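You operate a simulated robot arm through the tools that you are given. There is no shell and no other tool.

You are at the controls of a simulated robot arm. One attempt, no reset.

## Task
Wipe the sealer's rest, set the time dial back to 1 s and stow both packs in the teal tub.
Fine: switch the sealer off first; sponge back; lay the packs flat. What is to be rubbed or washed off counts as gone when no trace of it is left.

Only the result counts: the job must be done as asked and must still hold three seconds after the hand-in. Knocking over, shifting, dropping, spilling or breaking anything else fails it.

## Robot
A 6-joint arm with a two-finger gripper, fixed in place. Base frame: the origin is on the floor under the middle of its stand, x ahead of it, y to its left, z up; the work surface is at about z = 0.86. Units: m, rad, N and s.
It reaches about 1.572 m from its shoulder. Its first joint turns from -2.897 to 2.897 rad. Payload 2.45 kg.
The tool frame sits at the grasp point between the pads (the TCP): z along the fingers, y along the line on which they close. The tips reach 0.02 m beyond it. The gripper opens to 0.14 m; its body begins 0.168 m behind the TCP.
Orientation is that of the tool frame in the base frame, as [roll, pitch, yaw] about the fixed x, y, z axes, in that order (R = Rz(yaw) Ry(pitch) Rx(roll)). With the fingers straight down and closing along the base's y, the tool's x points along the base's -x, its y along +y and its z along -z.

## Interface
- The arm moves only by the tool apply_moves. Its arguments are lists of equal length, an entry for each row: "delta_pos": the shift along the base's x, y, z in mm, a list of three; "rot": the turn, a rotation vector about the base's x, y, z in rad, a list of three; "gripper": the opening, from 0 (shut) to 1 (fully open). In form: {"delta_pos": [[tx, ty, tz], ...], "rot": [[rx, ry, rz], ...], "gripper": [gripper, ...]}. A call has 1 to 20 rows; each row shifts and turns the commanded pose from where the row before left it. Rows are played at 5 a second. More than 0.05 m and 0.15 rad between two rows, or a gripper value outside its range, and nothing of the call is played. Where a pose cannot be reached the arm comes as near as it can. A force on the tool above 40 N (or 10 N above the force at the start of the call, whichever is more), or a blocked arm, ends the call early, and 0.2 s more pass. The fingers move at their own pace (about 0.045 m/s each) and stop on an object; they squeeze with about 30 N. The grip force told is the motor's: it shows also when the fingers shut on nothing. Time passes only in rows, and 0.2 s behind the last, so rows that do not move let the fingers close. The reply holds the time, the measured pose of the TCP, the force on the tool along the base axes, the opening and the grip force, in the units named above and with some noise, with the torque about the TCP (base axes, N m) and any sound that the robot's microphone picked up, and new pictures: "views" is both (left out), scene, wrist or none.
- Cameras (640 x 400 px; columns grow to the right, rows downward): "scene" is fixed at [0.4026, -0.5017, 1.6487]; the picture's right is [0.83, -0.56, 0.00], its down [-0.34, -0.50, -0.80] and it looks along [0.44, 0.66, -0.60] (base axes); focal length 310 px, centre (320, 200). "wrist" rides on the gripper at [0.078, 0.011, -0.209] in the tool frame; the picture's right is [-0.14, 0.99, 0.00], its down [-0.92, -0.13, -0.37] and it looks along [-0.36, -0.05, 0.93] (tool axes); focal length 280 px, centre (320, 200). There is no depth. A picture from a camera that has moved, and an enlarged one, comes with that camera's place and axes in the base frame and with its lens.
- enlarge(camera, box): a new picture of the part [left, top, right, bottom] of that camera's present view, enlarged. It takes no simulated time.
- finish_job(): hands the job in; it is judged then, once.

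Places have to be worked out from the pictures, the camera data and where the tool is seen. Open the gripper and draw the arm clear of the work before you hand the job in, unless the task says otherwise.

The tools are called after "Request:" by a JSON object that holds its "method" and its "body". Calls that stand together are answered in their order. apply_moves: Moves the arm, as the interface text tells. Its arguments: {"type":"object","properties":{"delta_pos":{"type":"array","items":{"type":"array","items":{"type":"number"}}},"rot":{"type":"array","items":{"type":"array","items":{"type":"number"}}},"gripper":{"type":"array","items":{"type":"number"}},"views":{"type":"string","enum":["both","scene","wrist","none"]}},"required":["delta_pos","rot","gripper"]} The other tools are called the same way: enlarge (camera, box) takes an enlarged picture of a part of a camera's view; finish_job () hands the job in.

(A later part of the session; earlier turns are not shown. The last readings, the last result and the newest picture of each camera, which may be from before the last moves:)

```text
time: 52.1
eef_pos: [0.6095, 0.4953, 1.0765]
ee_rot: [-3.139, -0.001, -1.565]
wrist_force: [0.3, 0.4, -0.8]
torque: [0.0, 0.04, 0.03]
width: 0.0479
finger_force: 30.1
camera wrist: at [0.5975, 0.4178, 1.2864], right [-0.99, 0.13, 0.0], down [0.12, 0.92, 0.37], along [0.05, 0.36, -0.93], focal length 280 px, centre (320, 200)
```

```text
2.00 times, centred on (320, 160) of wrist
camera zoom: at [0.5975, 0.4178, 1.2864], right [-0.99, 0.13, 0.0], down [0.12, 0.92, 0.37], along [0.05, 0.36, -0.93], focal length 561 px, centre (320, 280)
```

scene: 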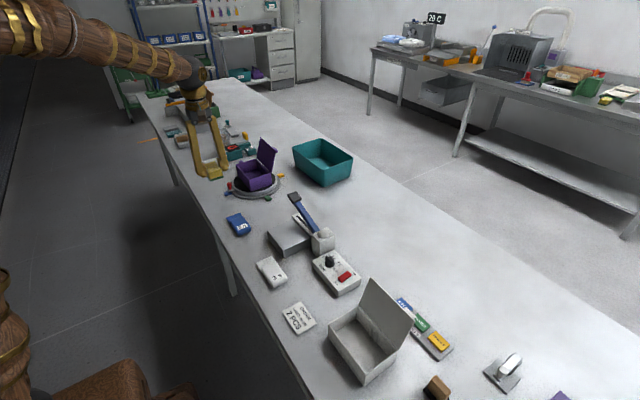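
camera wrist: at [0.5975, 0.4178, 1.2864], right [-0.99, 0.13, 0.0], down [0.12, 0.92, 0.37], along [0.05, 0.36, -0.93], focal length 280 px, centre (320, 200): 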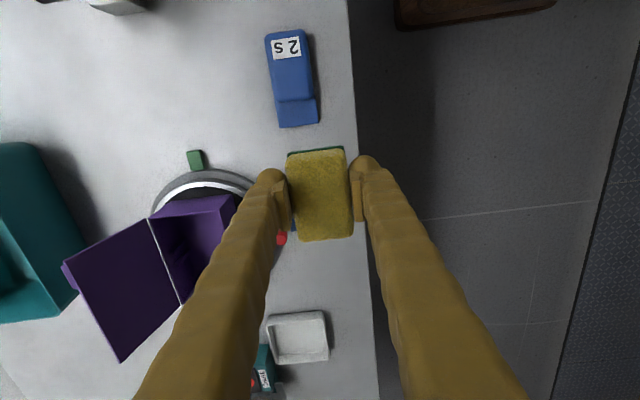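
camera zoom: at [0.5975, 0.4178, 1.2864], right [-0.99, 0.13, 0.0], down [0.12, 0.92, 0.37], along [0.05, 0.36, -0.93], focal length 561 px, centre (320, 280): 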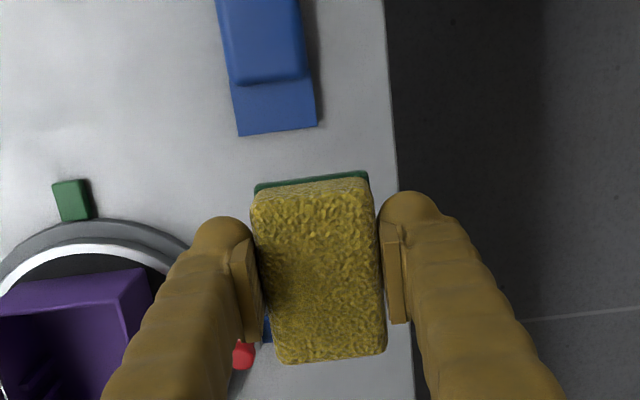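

The rest looks clean apart from the lever's shadow, and the sponge hasn't shifted in plane. I'll lower it onto its original spot, slowly for the last few mm.

Request:
{"method": "apply_moves", "body": {"delta_pos": [[-1, 0, -40], [0, 0, -40], [0, 0, -40], [0, 0, -35], [0, 0, -20], [0, 0, -4], [0, 0, 0]], "rot": [[0, 0, 0], [0, 0, 0], [0, 0, 0], [0, 0, 0], [0, 0, 0], [0, 0, 0], [0, 0, 0]], "gripper": [0, 0, 0, 0, 0, 0, 0]}}

Request:
{"method": "enlarge", "body": {"camera": "wrist", "box": [240, 90, 400, 230]}}

Request:
{"method": "enlarge", "body": {"camera": "scene", "box": [180, 160, 270, 250]}}

```text
time: 53.7
eef_pos: [0.6058, 0.4935, 0.8977]
ee_rot: [-3.14, -0.001, -1.566]
wrist_force: [0.8, 1.3, -0.4]
torque: [-0.01, 0.02, -0.01]
width: 0.048
finger_force: 30.4
camera wrist: at [0.5956, 0.4176, 1.1076], right [-0.99, 0.13, 0.0], down [0.12, 0.92, 0.37], along [0.05, 0.36, -0.93], focal length 280 px, centre (320, 200)
```

scene: 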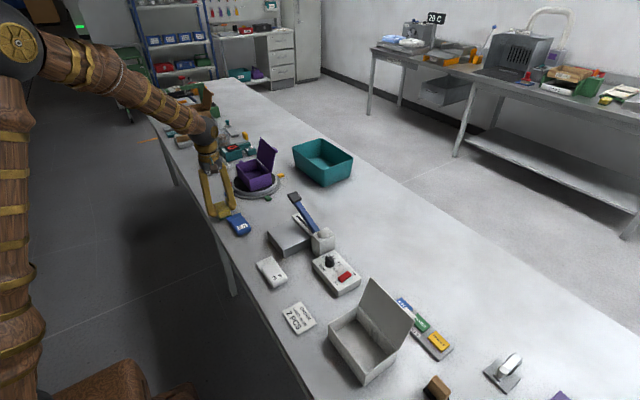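
wrist: 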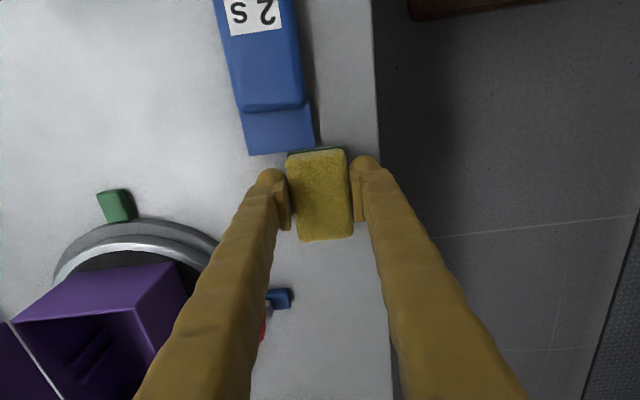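

```text
2.86 times, centred on (320, 160) of wrist
camera zoom: at [0.5956, 0.4176, 1.1076], right [-0.99, 0.13, 0.0], down [0.12, 0.92, 0.37], along [0.05, 0.36, -0.93], focal length 801 px, centre (320, 314)
```

zoom: 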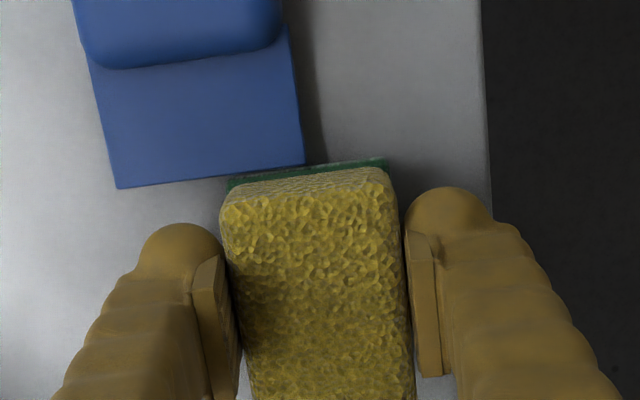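

```text
4.44 times, centred on (225, 205) of scene
camera zoom: at [0.4026, -0.5017, 1.6487], right [0.83, -0.56, 0.0], down [-0.34, -0.5, -0.8], along [0.44, 0.66, -0.6], focal length 1379 px, centre (742, 178)
```

zoom: 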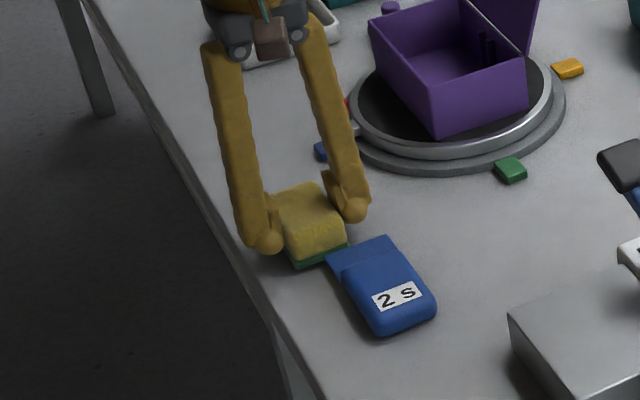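

I'm about 2 mm low in x compared with the pick view, so I'll correct that and step down until it touches the table.

Request:
{"method": "apply_moves", "body": {"delta_pos": [[2, 0.5, 0], [0, 0, -1.5], [0, 0, -1.5], [0, 0, 0]], "rot": [[0, 0, 0], [0, 0, 0], [0, 0, 0], [0, 0, 0]], "gripper": [0, 0, 0, 0], "views": "none"}}

```text
time: 54.7
eef_pos: [0.6087, 0.4946, 0.8953]
ee_rot: [-3.14, 0.0, -1.565]
wrist_force: [0.3, -0.4, 0.2]
torque: [-0.01, -0.02, 0.01]
width: 0.0482
finger_force: 30.0
```

Still hanging free at z=0.895; stepping down gently.

Request:
{"method": "apply_moves", "body": {"delta_pos": [[0, 0, -1], [0, 0, -1], [0, 0, 0]], "rot": [[0, 0, 0], [0, 0, 0], [0, 0, 0]], "gripper": [0, 0, 0], "views": "none"}}

```text
time: 55.5
eef_pos: [0.6081, 0.4954, 0.8942]
ee_rot: [-3.14, 0.0, -1.566]
wrist_force: [-0.7, -1.2, 15.6]
torque: [-0.06, 0.07, 0.02]
width: 0.0481
finger_force: 29.9
```

The sponge is on the table. I'll release it, opening symmetrically, and rise straight up.

Request:
{"method": "apply_moves", "body": {"delta_pos": [[0, 0, 0.5], [0, 0, 0], [0, 0, 0], [0, 0, 0], [0, 0, 15], [0, 0, 40], [0, 0, 45], [0, -20, 40], [0, -30, 30], [0, 0, 0]], "rot": [[0, 0, 0], [0, 0, 0], [0, 0, 0], [0, 0, 0], [0, 0, 0], [0, 0, 0], [0, 0, 0], [0, 0, 0], [0, 0, 0], [0, 0, 0]], "gripper": [0.35, 0.5, 0.64, 0.64, 0.64, 0.64, 0.64, 0.64, 1, 1]}}

Request:
{"method": "enlarge", "body": {"camera": "wrist", "box": [220, 60, 420, 260]}}

Request:
{"method": "enlarge", "body": {"camera": "scene", "box": [190, 160, 330, 270]}}

```text
time: 57.7
eef_pos: [0.6096, 0.4444, 1.0643]
ee_rot: [-3.14, -0.001, -1.565]
wrist_force: [-0.3, 0.1, 0.5]
torque: [0.0, 0.0, -0.01]
width: 0.1401
finger_force: 0.1
camera wrist: at [0.5985, 0.3681, 1.2729], right [-0.99, 0.13, 0.0], down [0.12, 0.92, 0.37], along [0.05, 0.36, -0.93], focal length 280 px, centre (320, 200)
```

scene: 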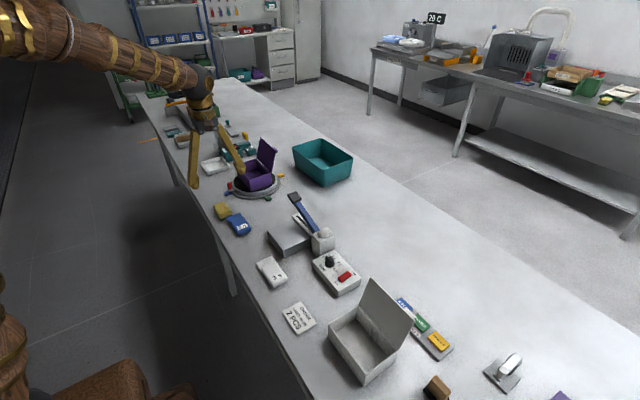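
wrist: 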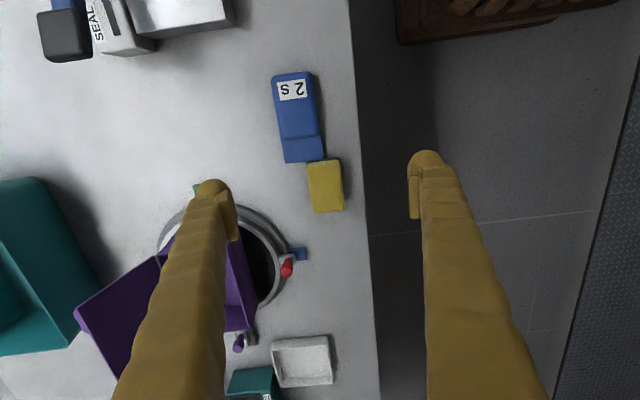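

```text
2.00 times, centred on (320, 160) of wrist
camera zoom: at [0.5985, 0.3681, 1.2729], right [-0.99, 0.13, 0.0], down [0.12, 0.92, 0.37], along [0.05, 0.36, -0.93], focal length 561 px, centre (320, 280)
```

zoom: 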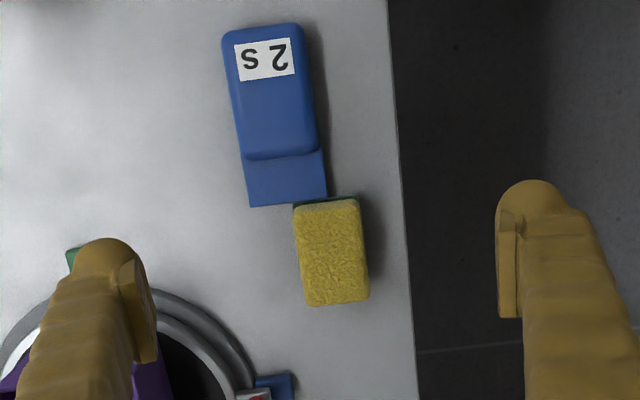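

```text
3.64 times, centred on (260, 215) of scene
camera zoom: at [0.4026, -0.5017, 1.6487], right [0.83, -0.56, 0.0], down [-0.34, -0.5, -0.8], along [0.44, 0.66, -0.6], focal length 1128 px, centre (538, 146)
```

zoom: 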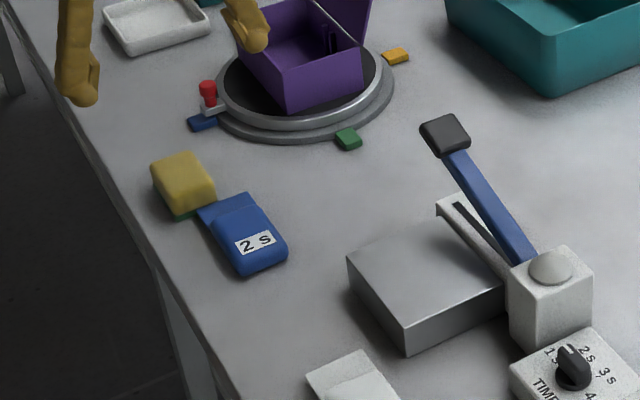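

The sponge is back in place and the rest is clean. Before picking the packs I'll survey the teal tub from above, rising first to clear the purple lid.

Request:
{"method": "apply_moves", "body": {"delta_pos": [[0, 0, 46], [0, 0, 46], [0, 0, 46], [0, 0, 46], [32.5, 6, 0], [32.5, 6, 0], [32.5, 6, 0], [32.5, 6, 0], [32.5, 6, 0], [32.5, 6, 0], [32.5, 6, 0], [32.5, 6, 0], [32.5, 6, 0], [32.5, 6, 0], [32.5, 6, 0], [32.5, 6, 0], [0, 0, 0]], "rot": [[0, 0, 0], [0, 0, 0], [0, 0, 0], [0, 0, 0], [0, 0, -0.131], [0, 0, -0.131], [0, 0, -0.131], [0, 0, -0.131], [0, 0, -0.131], [0, 0, -0.131], [0, 0, -0.131], [0, 0, -0.131], [0, 0, -0.131], [0, 0, -0.131], [0, 0, -0.131], [0, 0, -0.131], [0, 0, 0]], "gripper": [1, 1, 1, 1, 1, 1, 1, 1, 1, 1, 1, 1, 1, 1, 1, 1, 1]}}

Request:
{"method": "enlarge", "body": {"camera": "scene", "box": [270, 120, 380, 210]}}

```text
time: 61.3
eef_pos: [0.9801, 0.5068, 1.2377]
ee_rot: [-3.139, 0.002, -3.14]
wrist_force: [-0.3, -1.1, -0.2]
torque: [0.0, -0.05, 0.01]
width: 0.1398
finger_force: 0.2
out of reach, approached as far as the arm can: row 16
camera wrist: at [0.9011, 0.5202, 1.4461], right [0.14, 0.99, 0.0], down [0.92, -0.13, 0.37], along [0.36, -0.05, -0.93], focal length 280 px, centre (320, 200)
```

scene: 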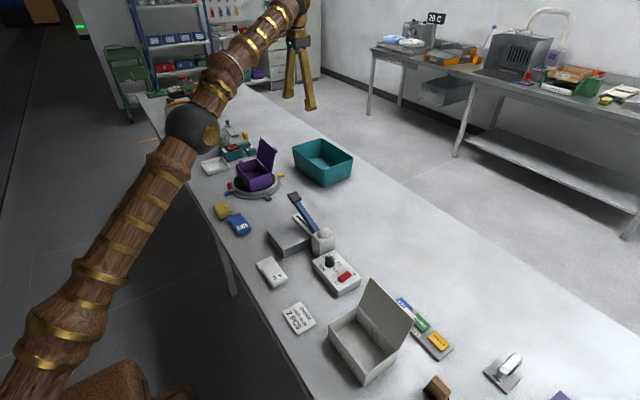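
wrist: 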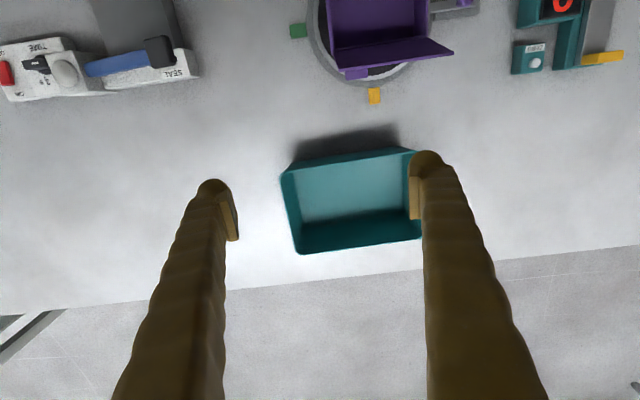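

```text
4.44 times, centred on (325, 165) of scene
camera zoom: at [0.4026, -0.5017, 1.6487], right [0.83, -0.56, 0.0], down [-0.34, -0.5, -0.8], along [0.44, 0.66, -0.6], focal length 1379 px, centre (298, 356)
```

zoom: 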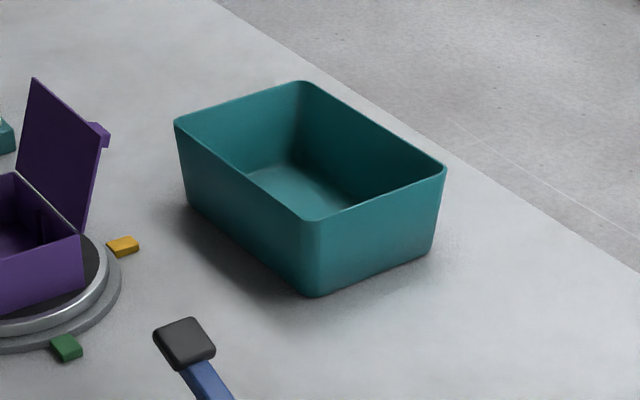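

The arm neared its reach limit here, so deep tub positions need the tool leaned outward. The tub rim spans about x 1.03–1.20 and y 0.43–0.68; I'll enlarge the view to measure the interior.

Request:
{"method": "enlarge", "body": {"camera": "wrist", "box": [260, 130, 440, 270]}}

```text
2.86 times, centred on (350, 200) of wrist
camera zoom: at [0.9011, 0.5202, 1.4461], right [0.14, 0.99, 0.0], down [0.92, -0.13, 0.37], along [0.36, -0.05, -0.93], focal length 801 px, centre (234, 200)
```

zoom: 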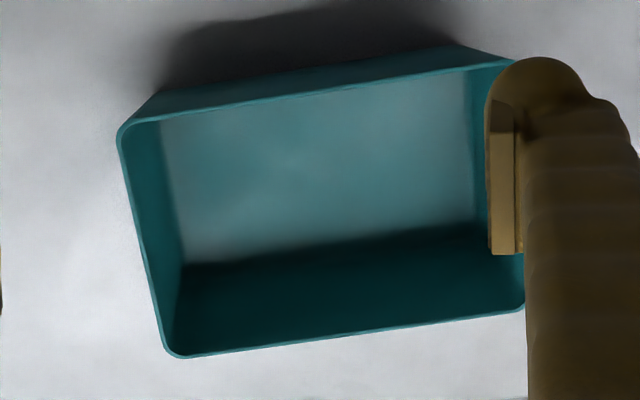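

The dark band along the far side may be shadow rather than wall. I'll enlarge that corner to find the real floor edge.

Request:
{"method": "enlarge", "body": {"camera": "wrist", "box": [285, 200, 365, 260]}}

Request:
{"method": "enlarge", "body": {"camera": "scene", "box": [290, 135, 355, 180]}}

```text
6.67 times, centred on (325, 230) of wrist
camera zoom: at [0.9011, 0.5202, 1.4461], right [0.14, 0.99, 0.0], down [0.92, -0.13, 0.37], along [0.36, -0.05, -0.93], focal length 1869 px, centre (287, 0)
```

zoom: 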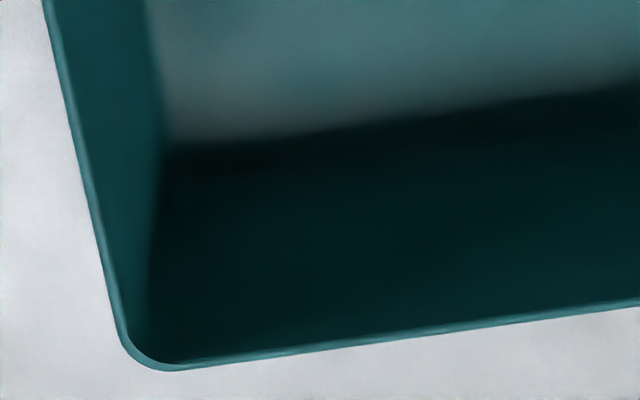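

```text
8.89 times, centred on (322, 158) of scene
camera zoom: at [0.4026, -0.5017, 1.6487], right [0.83, -0.56, 0.0], down [-0.34, -0.5, -0.8], along [0.44, 0.66, -0.6], focal length 2759 px, centre (298, 578)
```

zoom: 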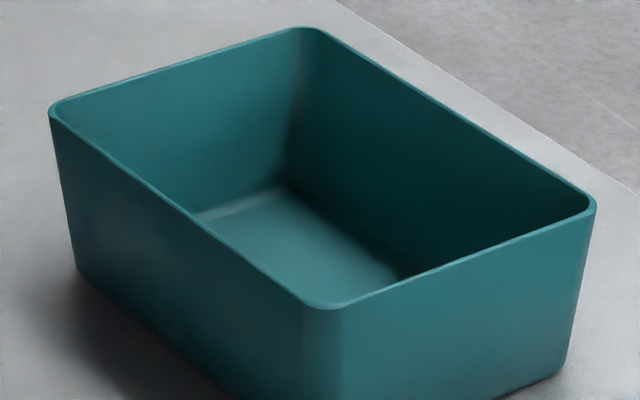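

The tub floor spans roughly x 1.045–1.185, y 0.445–0.668, enough for both packs (112×52 mm) side by side with their length along x. To reach, I'll lean the tool 0.3 rad outward at placing and pick with the same lean so the packs land flat. Now I'll go back over the blue pack.

Request:
{"method": "apply_moves", "body": {"delta_pos": [[-28.8, -10, 0], [-28.8, -10, 0], [-28.8, -10, 0], [-28.8, -10, 0], [-28.8, -10, 0], [-28.8, -10, 0], [-28.8, -10, -10], [-28.8, -10, -20], [-28.8, -10, -20], [-28.8, -10, -20], [-28.8, -10, -20], [-28.8, -10, -20], [0, 0, 0], [0, 0, 0], [0, 0, 0], [0, 0, 0]], "rot": [[0, 0, 0.131], [0, 0, 0.131], [0, 0, 0.131], [0, 0, 0.131], [0, 0, 0.131], [0, 0, 0.131], [0, 0, 0.131], [0, 0, 0.131], [0, 0, 0.131], [0, 0, 0.131], [0, 0, 0.131], [0, 0, 0.131], [0.1, 0, 0], [0.1, 0, 0], [0.1, 0, 0], [0, 0, 0]], "gripper": [1, 1, 1, 1, 1, 1, 1, 1, 1, 1, 1, 1, 1, 1, 1, 1]}}

Request:
{"method": "enlarge", "body": {"camera": "wrist", "box": [220, 60, 420, 260]}}

```text
time: 64.7
eef_pos: [0.6334, 0.3867, 1.1263]
ee_rot: [-3.137, 0.3, -1.566]
wrist_force: [-0.6, -0.4, 0.3]
torque: [0.01, 0.0, 0.01]
width: 0.14
finger_force: 0.2
camera wrist: at [0.6221, 0.2513, 1.3031], right [-0.99, 0.13, 0.04], down [0.12, 0.77, 0.62], along [0.05, 0.62, -0.78], focal length 280 px, centre (320, 200)
```

scene: 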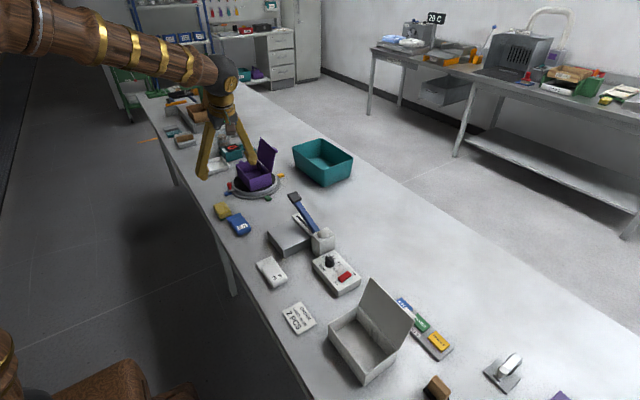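
wrist: 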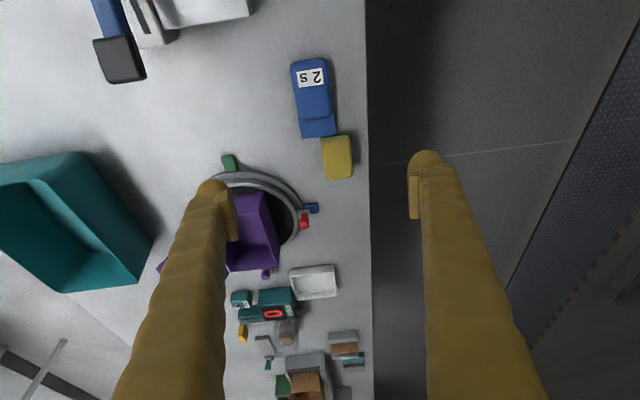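

```text
2.00 times, centred on (320, 160) of wrist
camera zoom: at [0.6221, 0.2513, 1.3031], right [-0.99, 0.13, 0.04], down [0.12, 0.77, 0.62], along [0.05, 0.62, -0.78], focal length 561 px, centre (320, 280)
```

zoom: 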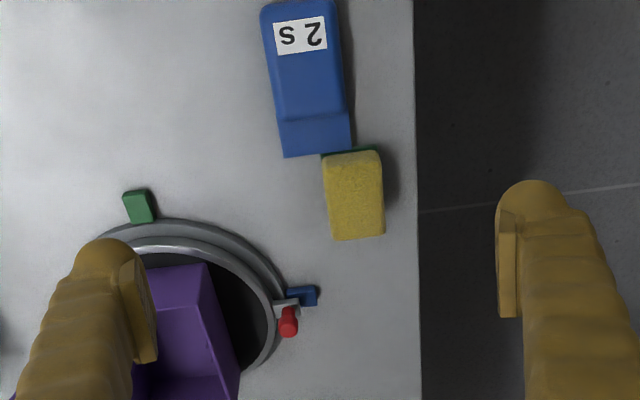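

The pack body centre is at about (0.633, 0.383), with the flap reaching y≈0.46. I'll descend with a 90 mm opening to just above it and check.

Request:
{"method": "apply_moves", "body": {"delta_pos": [[0, 0, -45], [0, 0, -45], [0, 1, -45], [0, 0, -45], [0, 0, -10], [0, 0, 0]], "rot": [[0, 0, 0], [0, 0, 0], [0, 0, 0], [0, 0, 0], [0, 0, 0], [0, 0, 0]], "gripper": [0.64, 0.64, 0.64, 0.64, 0.64, 0.64]}}

Request:
{"method": "enlarge", "body": {"camera": "wrist", "box": [240, 90, 400, 230]}}

Request:
{"method": "enlarge", "body": {"camera": "scene", "box": [180, 160, 270, 250]}}

```text
time: 66.1
eef_pos: [0.6337, 0.3882, 0.9373]
ee_rot: [-3.139, 0.3, -1.565]
wrist_force: [0.1, 0.5, -1.2]
torque: [0.0, 0.0, 0.01]
width: 0.0897
finger_force: 0.0
camera wrist: at [0.6215, 0.252, 1.1129], right [-0.99, 0.13, 0.04], down [0.12, 0.77, 0.62], along [0.05, 0.62, -0.78], focal length 280 px, centre (320, 200)
```

scene: 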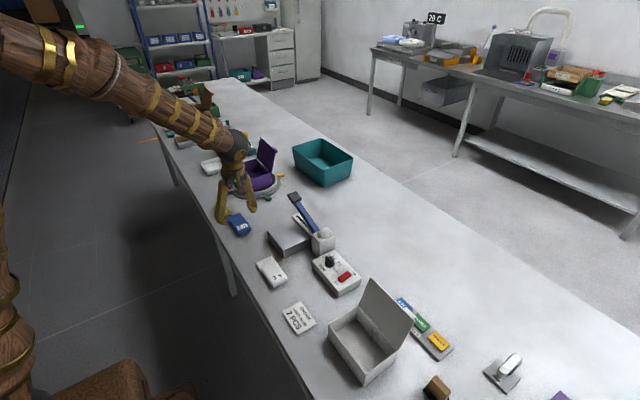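
wrist: 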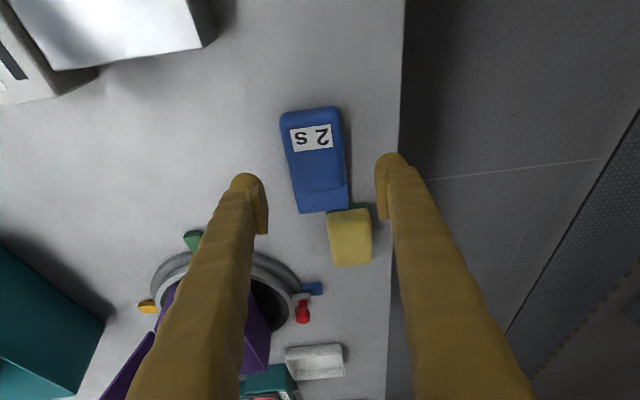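

```text
2.86 times, centred on (320, 160) of wrist
camera zoom: at [0.6215, 0.252, 1.1129], right [-0.99, 0.13, 0.04], down [0.12, 0.77, 0.62], along [0.05, 0.62, -0.78], focal length 801 px, centre (320, 314)
```

zoom: 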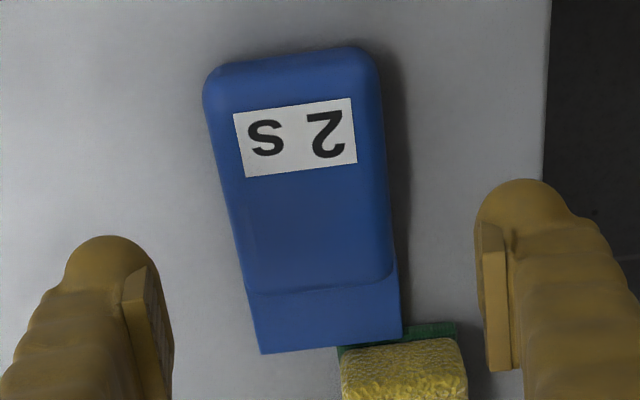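

```text
4.44 times, centred on (225, 205) of scene
camera zoom: at [0.4026, -0.5017, 1.6487], right [0.83, -0.56, 0.0], down [-0.34, -0.5, -0.8], along [0.44, 0.66, -0.6], focal length 1379 px, centre (742, 178)
```

zoom: 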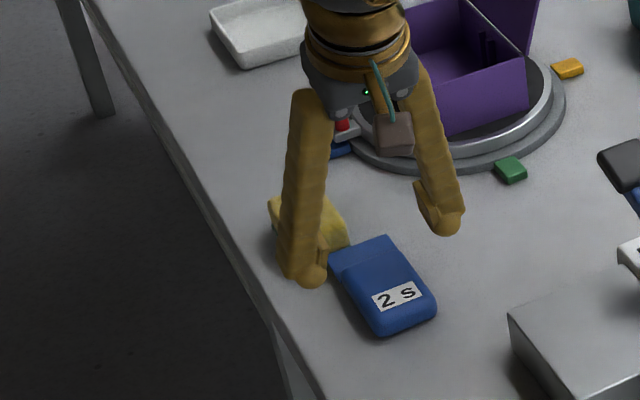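

The pack is square and centred between the fingers. I'll descend to TCP z≈0.890 and close on its sides.

Request:
{"method": "apply_moves", "body": {"delta_pos": [[0, 0, -25], [0, 0, -15], [0, 0, -7], [0, 0, 0], [0, 0, 0], [0, 0, 0], [0, 0, 0], [0, 0, 0]], "rot": [[0, 0, 0], [0, 0, 0], [0, 0, 0], [0, 0, 0], [0, 0, 0], [0, 0, 0], [0, 0, 0], [0, 0, 0]], "gripper": [0.64, 0.64, 0.64, 0.64, 0.45, 0.3, 0.1, 0]}}

Request:
{"method": "enlarge", "body": {"camera": "wrist", "box": [240, 90, 400, 230]}}

Request:
{"method": "enlarge", "body": {"camera": "scene", "box": [180, 160, 270, 250]}}

```text
time: 67.9
eef_pos: [0.6336, 0.3882, 0.8892]
ee_rot: [-3.138, 0.3, -1.566]
wrist_force: [0.3, -0.1, 0.0]
torque: [0.03, 0.01, 0.04]
width: 0.0545
finger_force: 29.8
camera wrist: at [0.6221, 0.2528, 1.0661], right [-0.99, 0.13, 0.04], down [0.12, 0.77, 0.62], along [0.05, 0.62, -0.78], focal length 280 px, centre (320, 200)
```

scene: 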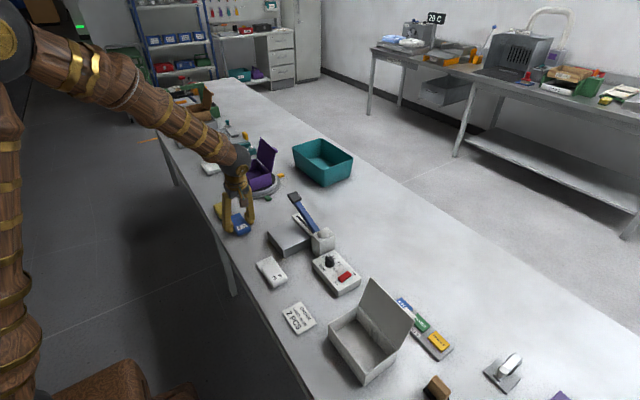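
wrist: 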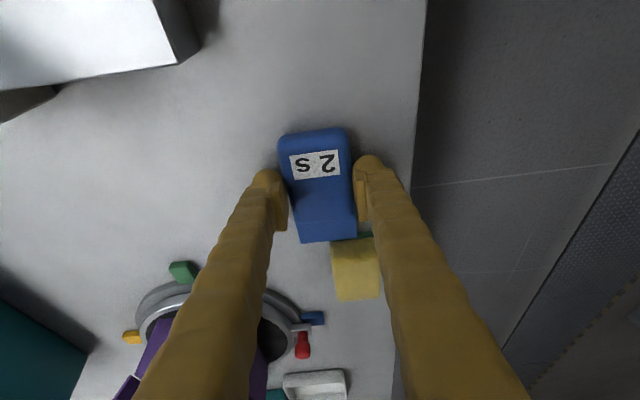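

```text
2.86 times, centred on (320, 160) of wrist
camera zoom: at [0.6221, 0.2528, 1.0661], right [-0.99, 0.13, 0.04], down [0.12, 0.77, 0.62], along [0.05, 0.62, -0.78], focal length 801 px, centre (320, 314)
```

zoom: 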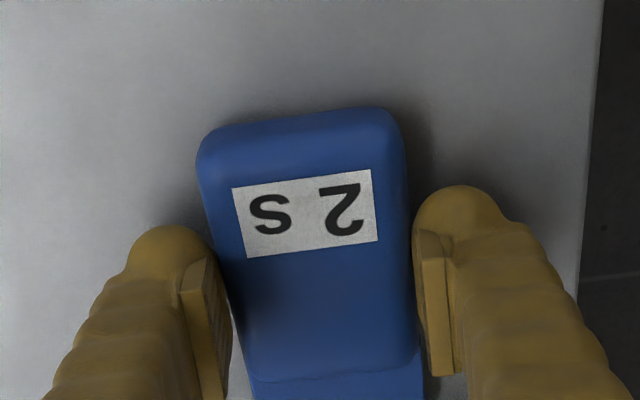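

```text
4.44 times, centred on (225, 205) of scene
camera zoom: at [0.4026, -0.5017, 1.6487], right [0.83, -0.56, 0.0], down [-0.34, -0.5, -0.8], along [0.44, 0.66, -0.6], focal length 1379 px, centre (742, 178)
```

zoom: 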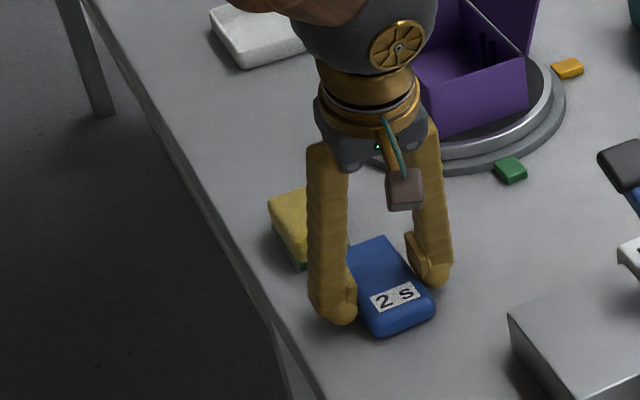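

The blue pack is gripped at 54.5 mm. I'll lift slowly and check that the sponge stays put.

Request:
{"method": "apply_moves", "body": {"delta_pos": [[0, -0.5, 5], [0, -0.5, 10], [0, 0, 25], [0, 0, 40], [0, 0, 0]], "rot": [[0, 0, 0], [0, 0, 0], [0, 0, 0], [0, 0, 0], [0, 0, 0]], "gripper": [0, 0, 0, 0, 0]}}

Request:
{"method": "enlarge", "body": {"camera": "scene", "box": [180, 150, 270, 240]}}

Request:
{"method": "enlarge", "body": {"camera": "wrist", "box": [220, 100, 420, 300]}}

```text
time: 69.1
eef_pos: [0.6342, 0.3861, 0.9691]
ee_rot: [-3.137, 0.301, -1.565]
wrist_force: [-0.6, 0.7, -0.9]
torque: [0.01, 0.03, -0.01]
width: 0.0545
finger_force: 29.9
camera wrist: at [0.623, 0.2515, 1.146], right [-0.99, 0.13, 0.04], down [0.12, 0.77, 0.62], along [0.05, 0.62, -0.78], focal length 280 px, centre (320, 200)
```

scene: 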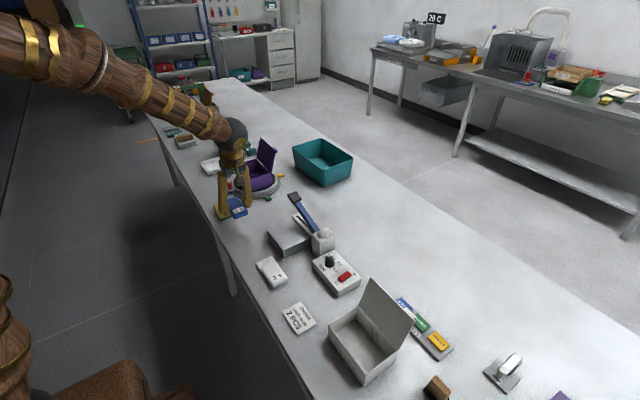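
wrist: 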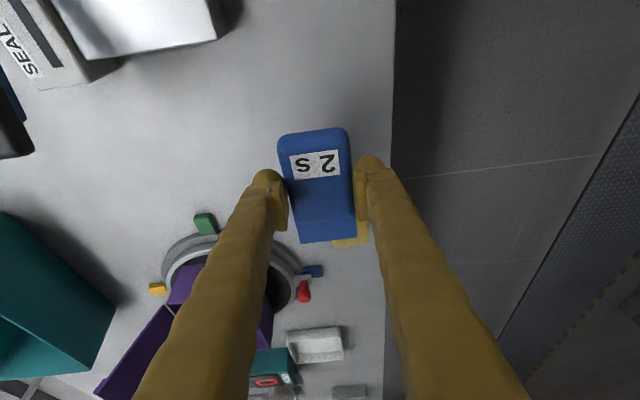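

```text
4.44 times, centred on (225, 195) of scene
camera zoom: at [0.4026, -0.5017, 1.6487], right [0.83, -0.56, 0.0], down [-0.34, -0.5, -0.8], along [0.44, 0.66, -0.6], focal length 1379 px, centre (742, 222)
```

zoom: 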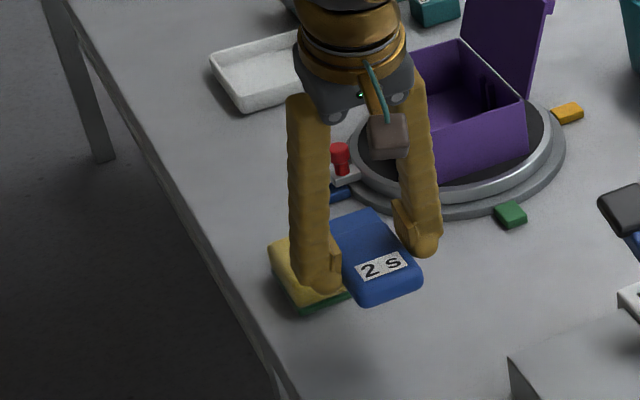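

```text
2.00 times, centred on (320, 200) of wrist
camera zoom: at [0.623, 0.2515, 1.146], right [-0.99, 0.13, 0.04], down [0.12, 0.77, 0.62], along [0.05, 0.62, -0.78], focal length 561 px, centre (320, 200)
```

zoom: 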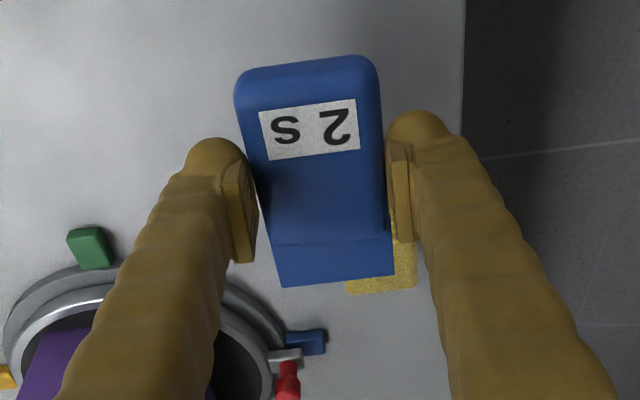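

The pack hangs level and the sponge is undisturbed. I'll raise it, carry it at z≈1.10 while turning -90°, and stop over the -y half of the tub.

Request:
{"method": "apply_moves", "body": {"delta_pos": [[0, 0, 40], [0, 0, 45], [0, 0, 45], [36, 4, 0], [36, 4, 0], [36, 4, 0], [36, 4, 0], [36, 4, 0], [36, 4, 0], [36, 4, 0], [36, 4, 0], [36, 4, 0], [36, 4, 0], [26, 21, -5], [26, 21, -10], [26, 21, -10], [26, 21, -10], [0, 0, 0]], "rot": [[0, 0, 0], [0, 0, 0], [0, 0, 0], [0, 0, -0.131], [0, 0, -0.131], [0, 0, -0.131], [0, 0, -0.131], [0, 0, -0.131], [0, 0, -0.131], [0, 0, -0.131], [0, 0, -0.131], [0, 0, -0.131], [0, 0, -0.131], [0, 0, -0.131], [0, 0, -0.131], [0, 0, 0], [0, 0, 0], [0, 0, 0]], "gripper": [0, 0, 0, 0, 0, 0, 0, 0, 0, 0, 0, 0, 0, 0, 0, 0, 0, 0]}}

Request:
{"method": "enlarge", "body": {"camera": "scene", "box": [260, 90, 380, 210]}}

Request:
{"method": "enlarge", "body": {"camera": "wrist", "box": [200, 60, 440, 260]}}

```text
time: 72.9
eef_pos: [1.0984, 0.5102, 1.0626]
ee_rot: [-3.139, 0.298, -3.14]
wrist_force: [0.5, 0.9, -0.5]
torque: [0.03, 0.01, -0.01]
width: 0.0547
finger_force: 30.6
camera wrist: at [0.9612, 0.5237, 1.2404], right [0.13, 0.99, 0.04], down [0.77, -0.12, 0.62], along [0.62, -0.05, -0.78], focal length 280 px, centre (320, 200)
```

scene: 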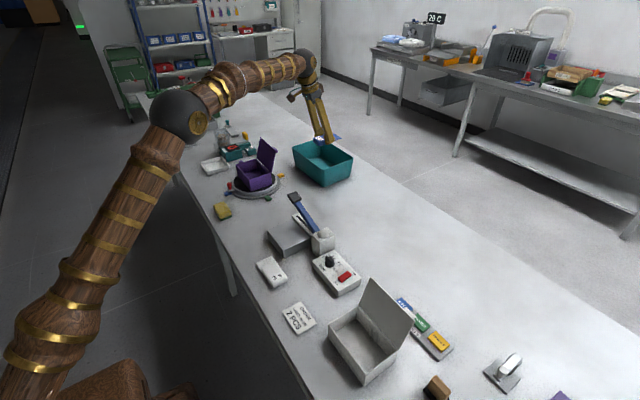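
wrist: 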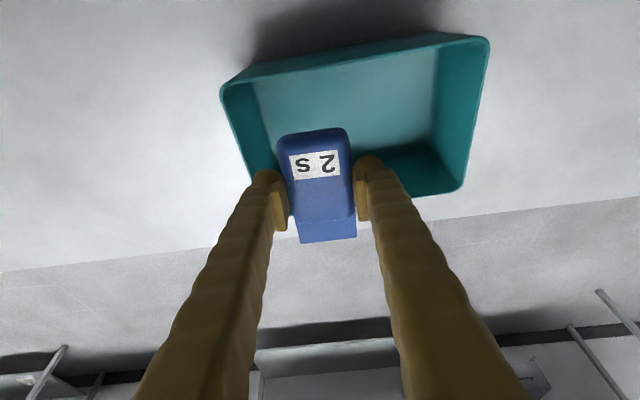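

```text
3.33 times, centred on (320, 150) of scene
camera zoom: at [0.4026, -0.5017, 1.6487], right [0.83, -0.56, 0.0], down [-0.34, -0.5, -0.8], along [0.44, 0.66, -0.6], focal length 1034 px, centre (320, 367)
```

zoom: 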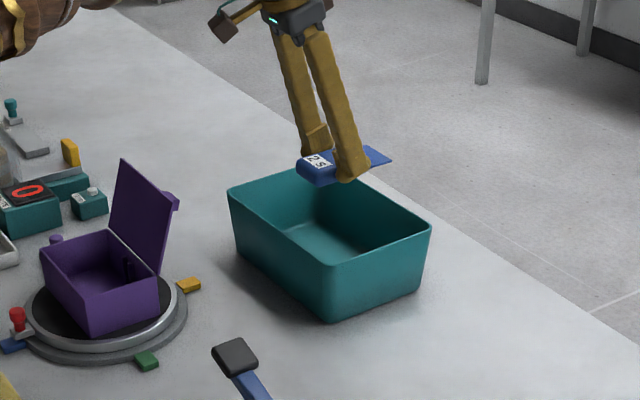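

```text
2.00 times, centred on (320, 160) of wrist
camera zoom: at [0.9612, 0.5237, 1.2404], right [0.13, 0.99, 0.04], down [0.77, -0.12, 0.62], along [0.62, -0.05, -0.78], focal length 561 px, centre (320, 280)
```

zoom: 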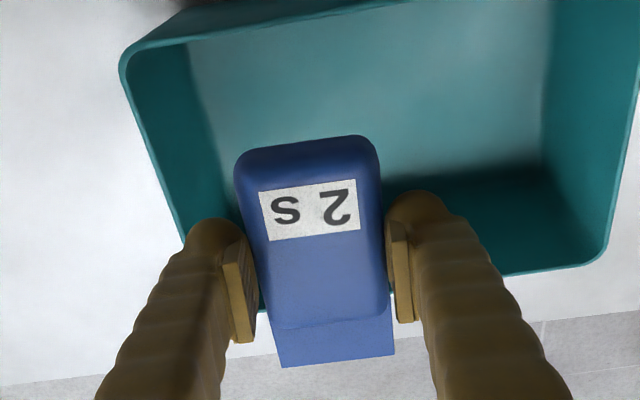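

The pack hangs over the tub's -y half and my measurements agree on the floor (x≈1.046–1.18, y≈0.444–0.677). I'll adjust by (+5.5, +2) mm and lower into the tub to just above the floor.

Request:
{"method": "apply_moves", "body": {"delta_pos": [[3, 1, -20], [2.5, 1, -30], [0, 0, -35], [0, 0, -35], [0, 0, -25], [0, 0, -8], [0, 0, 0]], "rot": [[0, 0, 0], [0, 0, 0], [0, 0, 0], [0, 0, 0], [0, 0, 0], [0, 0, 0], [0, 0, 0]], "gripper": [0, 0, 0, 0, 0, 0, 0]}}

Request:
{"method": "enlarge", "body": {"camera": "scene", "box": [270, 110, 370, 200]}}

Request:
{"method": "enlarge", "body": {"camera": "wrist", "box": [200, 60, 440, 260]}}

```text
time: 74.5
eef_pos: [1.103, 0.5129, 0.9128]
ee_rot: [-3.138, 0.301, -3.139]
wrist_force: [0.5, 0.2, -1.3]
torque: [0.0, -0.01, 0.01]
width: 0.0549
finger_force: 30.5
camera wrist: at [0.966, 0.5248, 1.0877], right [0.13, 0.99, 0.04], down [0.77, -0.12, 0.62], along [0.62, -0.05, -0.78], focal length 280 px, centre (320, 200)
```

scene: 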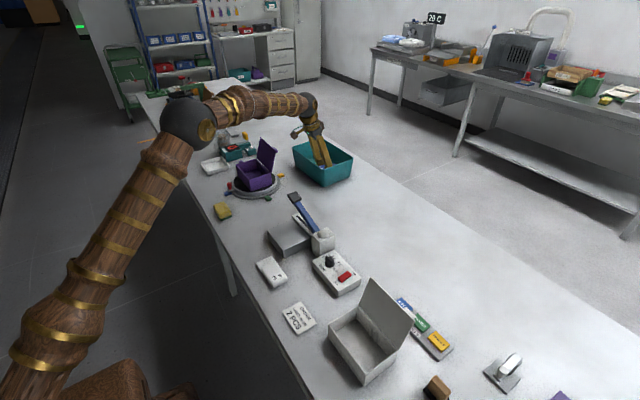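
wrist: 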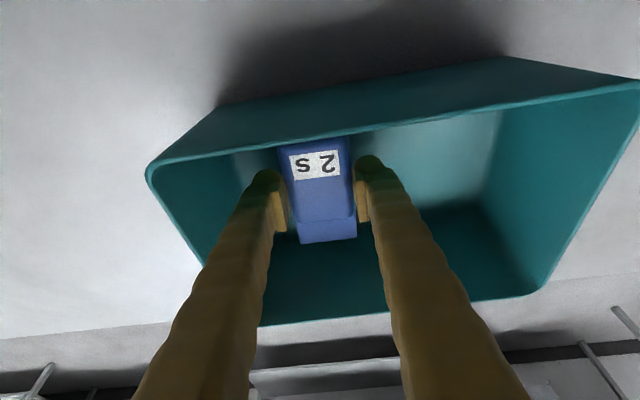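

```text
4.44 times, centred on (320, 155) of scene
camera zoom: at [0.4026, -0.5017, 1.6487], right [0.83, -0.56, 0.0], down [-0.34, -0.5, -0.8], along [0.44, 0.66, -0.6], focal length 1379 px, centre (320, 400)
```

zoom: 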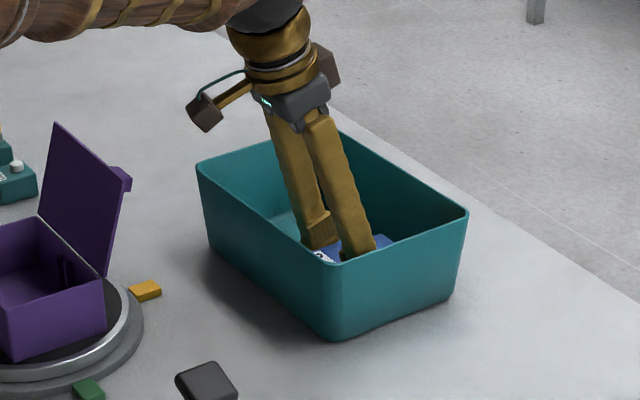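

```text
2.00 times, centred on (320, 160) of wrist
camera zoom: at [0.966, 0.5248, 1.0877], right [0.13, 0.99, 0.04], down [0.77, -0.12, 0.62], along [0.62, -0.05, -0.78], focal length 561 px, centre (320, 280)
```

zoom: 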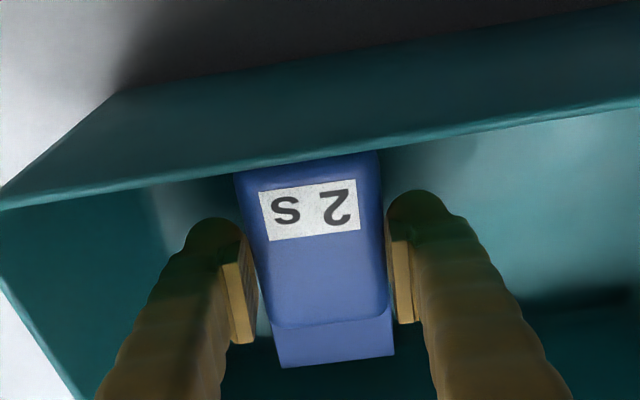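

The pack fits between the walls with a few mm to spare at each end. I'll lower it in small steps until it touches the tub floor.

Request:
{"method": "apply_moves", "body": {"delta_pos": [[-1, 0, -7], [0, 0, -5], [0, 0, -2], [0, 0, -1.5], [0, 0, 0]], "rot": [[0, 0, 0], [0, 0, 0], [0, 0, 0], [0, 0, 0], [0, 0, 0]], "gripper": [0, 0, 0, 0, 0], "views": "none"}}

```text
time: 75.7
eef_pos: [1.102, 0.5121, 0.8964]
ee_rot: [-3.139, 0.301, -3.139]
wrist_force: [-0.9, 0.1, -1.0]
torque: [-0.03, 0.0, 0.0]
width: 0.0547
finger_force: 30.4
```

No contact yet at z=0.896; stepping on by about 1 mm at a time.

Request:
{"method": "apply_moves", "body": {"delta_pos": [[0, 0, -1.2], [0, 0, -1.2], [0, 0, 0]], "rot": [[0, 0, 0], [0, 0, 0], [0, 0, 0]], "gripper": [0, 0, 0], "views": "none"}}

```text
time: 76.5
eef_pos: [1.1029, 0.513, 0.8945]
ee_rot: [-3.14, 0.3, -3.139]
wrist_force: [-0.5, -0.7, 6.6]
torque: [0.01, 0.02, -0.02]
width: 0.0548
finger_force: 30.0
```

Contact at z=0.8945 with 6.6 N. I'll open only to about 65 mm, because of the -y wall, and rise straight up.

Request:
{"method": "apply_moves", "body": {"delta_pos": [[0, 0, 0], [0, 0, 0], [0, 0, 0], [0, 0, 10], [0, 0, 25], [0, 0, 35], [0, 0, 40], [-30, 0, 30], [-30, 0, 0], [0, 0, 0]], "rot": [[0, 0, 0], [0, 0, 0], [0, 0, 0], [0, 0, 0], [0, 0, 0], [0, 0, 0], [0, 0, 0], [0, 0, 0], [0, 0, 0], [0, 0, 0]], "gripper": [0.46, 0.46, 0.46, 0.46, 0.46, 0.46, 0.46, 0.46, 0.9, 1]}}

Request:
{"method": "enlarge", "body": {"camera": "scene", "box": [280, 120, 370, 200]}}

Request:
{"method": "enlarge", "body": {"camera": "wrist", "box": [200, 40, 500, 240]}}

```text
time: 78.7
eef_pos: [1.0419, 0.5133, 1.0346]
ee_rot: [-3.139, 0.3, -3.138]
wrist_force: [1.1, -0.3, 1.2]
torque: [-0.01, 0.03, 0.01]
width: 0.1155
finger_force: 0.1
camera wrist: at [0.9057, 0.5256, 1.2104], right [0.13, 0.99, 0.04], down [0.77, -0.12, 0.62], along [0.62, -0.05, -0.78], focal length 280 px, centre (320, 200)
```

scene: 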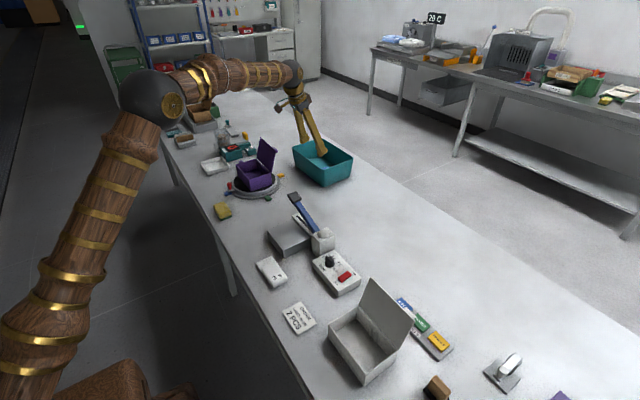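
wrist: 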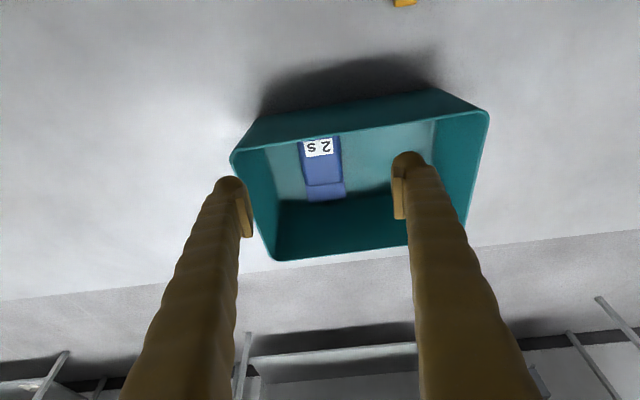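

```text
5.00 times, centred on (325, 160) of scene
camera zoom: at [0.4026, -0.5017, 1.6487], right [0.83, -0.56, 0.0], down [-0.34, -0.5, -0.8], along [0.44, 0.66, -0.6], focal length 1552 px, centre (295, 400)
```

zoom: 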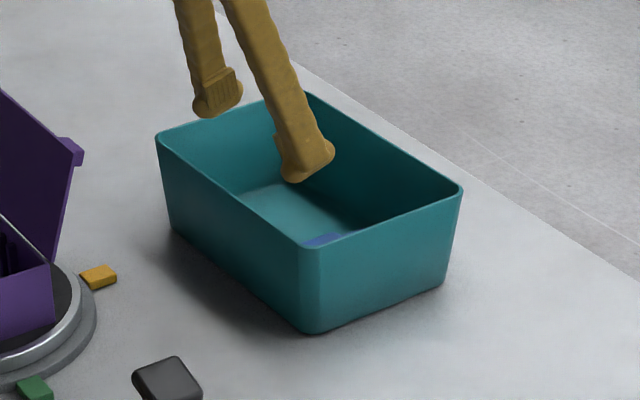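

```text
2.00 times, centred on (350, 140) of wrist
camera zoom: at [0.9057, 0.5256, 1.2104], right [0.13, 0.99, 0.04], down [0.77, -0.12, 0.62], along [0.62, -0.05, -0.78], focal length 561 px, centre (260, 320)
```

zoom: 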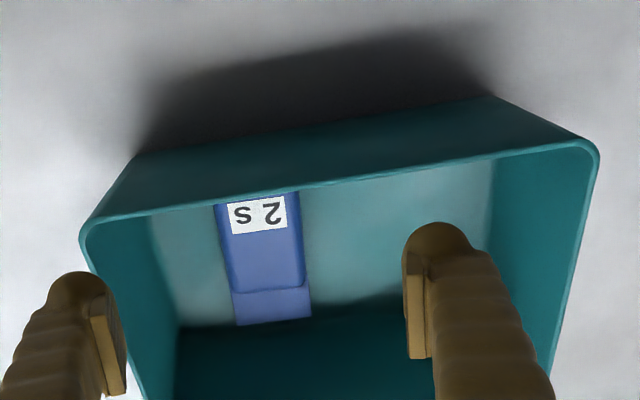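

The blue pack lies flat in the tub. Next is the white pack at about (0.63, 0.13): I'll rise and swing back with +90° yaw, keeping the lean.

Request:
{"method": "apply_moves", "body": {"delta_pos": [[-20, 0, 45], [-20, 0, 45], [-20, 0, 40], [-29.2, -32.6, 0], [-29.2, -32.6, 0], [-29.2, -32.6, 0], [-29.2, -32.6, 0], [-29.2, -32.6, 0], [-29.2, -32.6, 0], [-29.2, -32.6, 0], [-29.2, -32.6, 0], [-29.2, -32.6, 0], [-29.2, -32.6, 0], [-29.2, -32.6, 0], [-29.2, -32.6, 0], [0, 0, -40], [0, 0, -20], [0, 0, 0]], "rot": [[0, 0, 0], [0, 0, 0], [0, 0, 0], [0, 0, 0.131], [0, 0, 0.131], [0, 0, 0.131], [0, 0, 0.131], [0, 0, 0.131], [0, 0, 0.131], [0, 0, 0.131], [0, 0, 0.131], [0, 0, 0.131], [0, 0, 0.131], [0, 0, 0.131], [0, 0, 0.131], [0, 0, 0], [0, 0, 0], [0, 0, 0]], "gripper": [1, 1, 1, 1, 1, 1, 1, 1, 1, 1, 1, 1, 1, 1, 1, 1, 1, 1]}}

Request:
{"method": "enlarge", "body": {"camera": "wrist", "box": [220, 40, 420, 200]}}

Request:
{"method": "enlarge", "body": {"camera": "scene", "box": [280, 120, 370, 200]}}

```text
time: 82.5
eef_pos: [0.6311, 0.1209, 1.1037]
ee_rot: [-3.138, 0.299, -1.563]
wrist_force: [-0.2, 0.7, 0.2]
torque: [0.01, 0.01, 0.02]
width: 0.14
finger_force: 0.1
camera wrist: at [0.62, -0.0131, 1.2802], right [-0.99, 0.13, 0.04], down [0.12, 0.77, 0.62], along [0.05, 0.62, -0.78], focal length 280 px, centre (320, 200)
```

scene: 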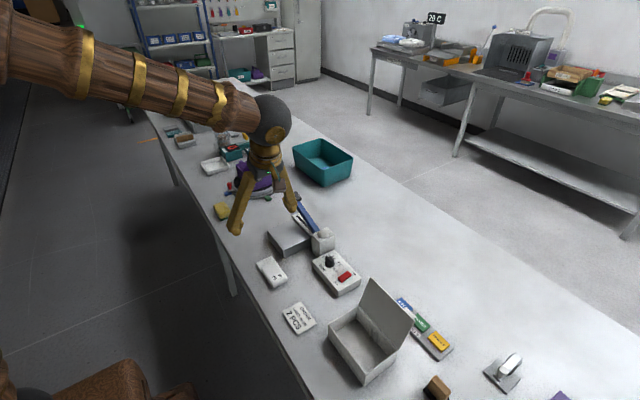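
wrist: 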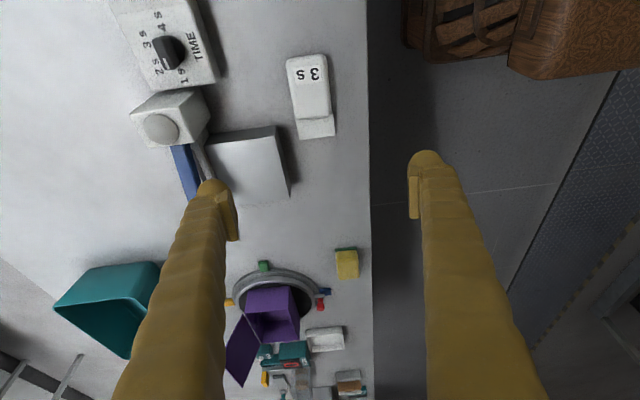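

```text
2.50 times, centred on (320, 120) of wrist
camera zoom: at [0.62, -0.0131, 1.2802], right [-0.99, 0.13, 0.04], down [0.12, 0.77, 0.62], along [0.05, 0.62, -0.78], focal length 701 px, centre (320, 400)
```

zoom: 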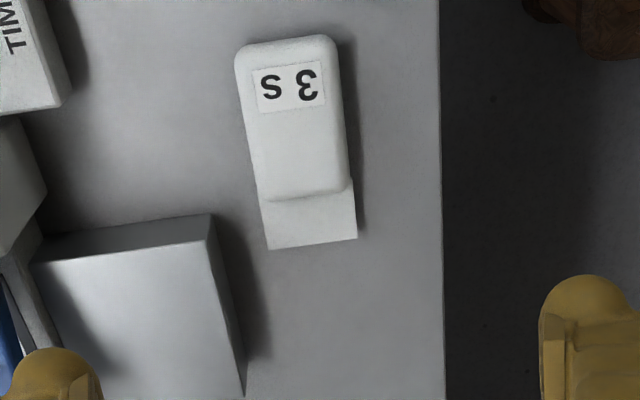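

```text
5.00 times, centred on (325, 160) of scene
camera zoom: at [0.4026, -0.5017, 1.6487], right [0.83, -0.56, 0.0], down [-0.34, -0.5, -0.8], along [0.44, 0.66, -0.6], focal length 1552 px, centre (295, 400)
```

zoom: 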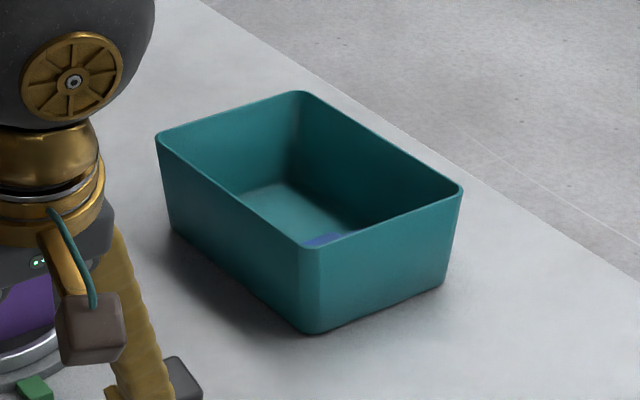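

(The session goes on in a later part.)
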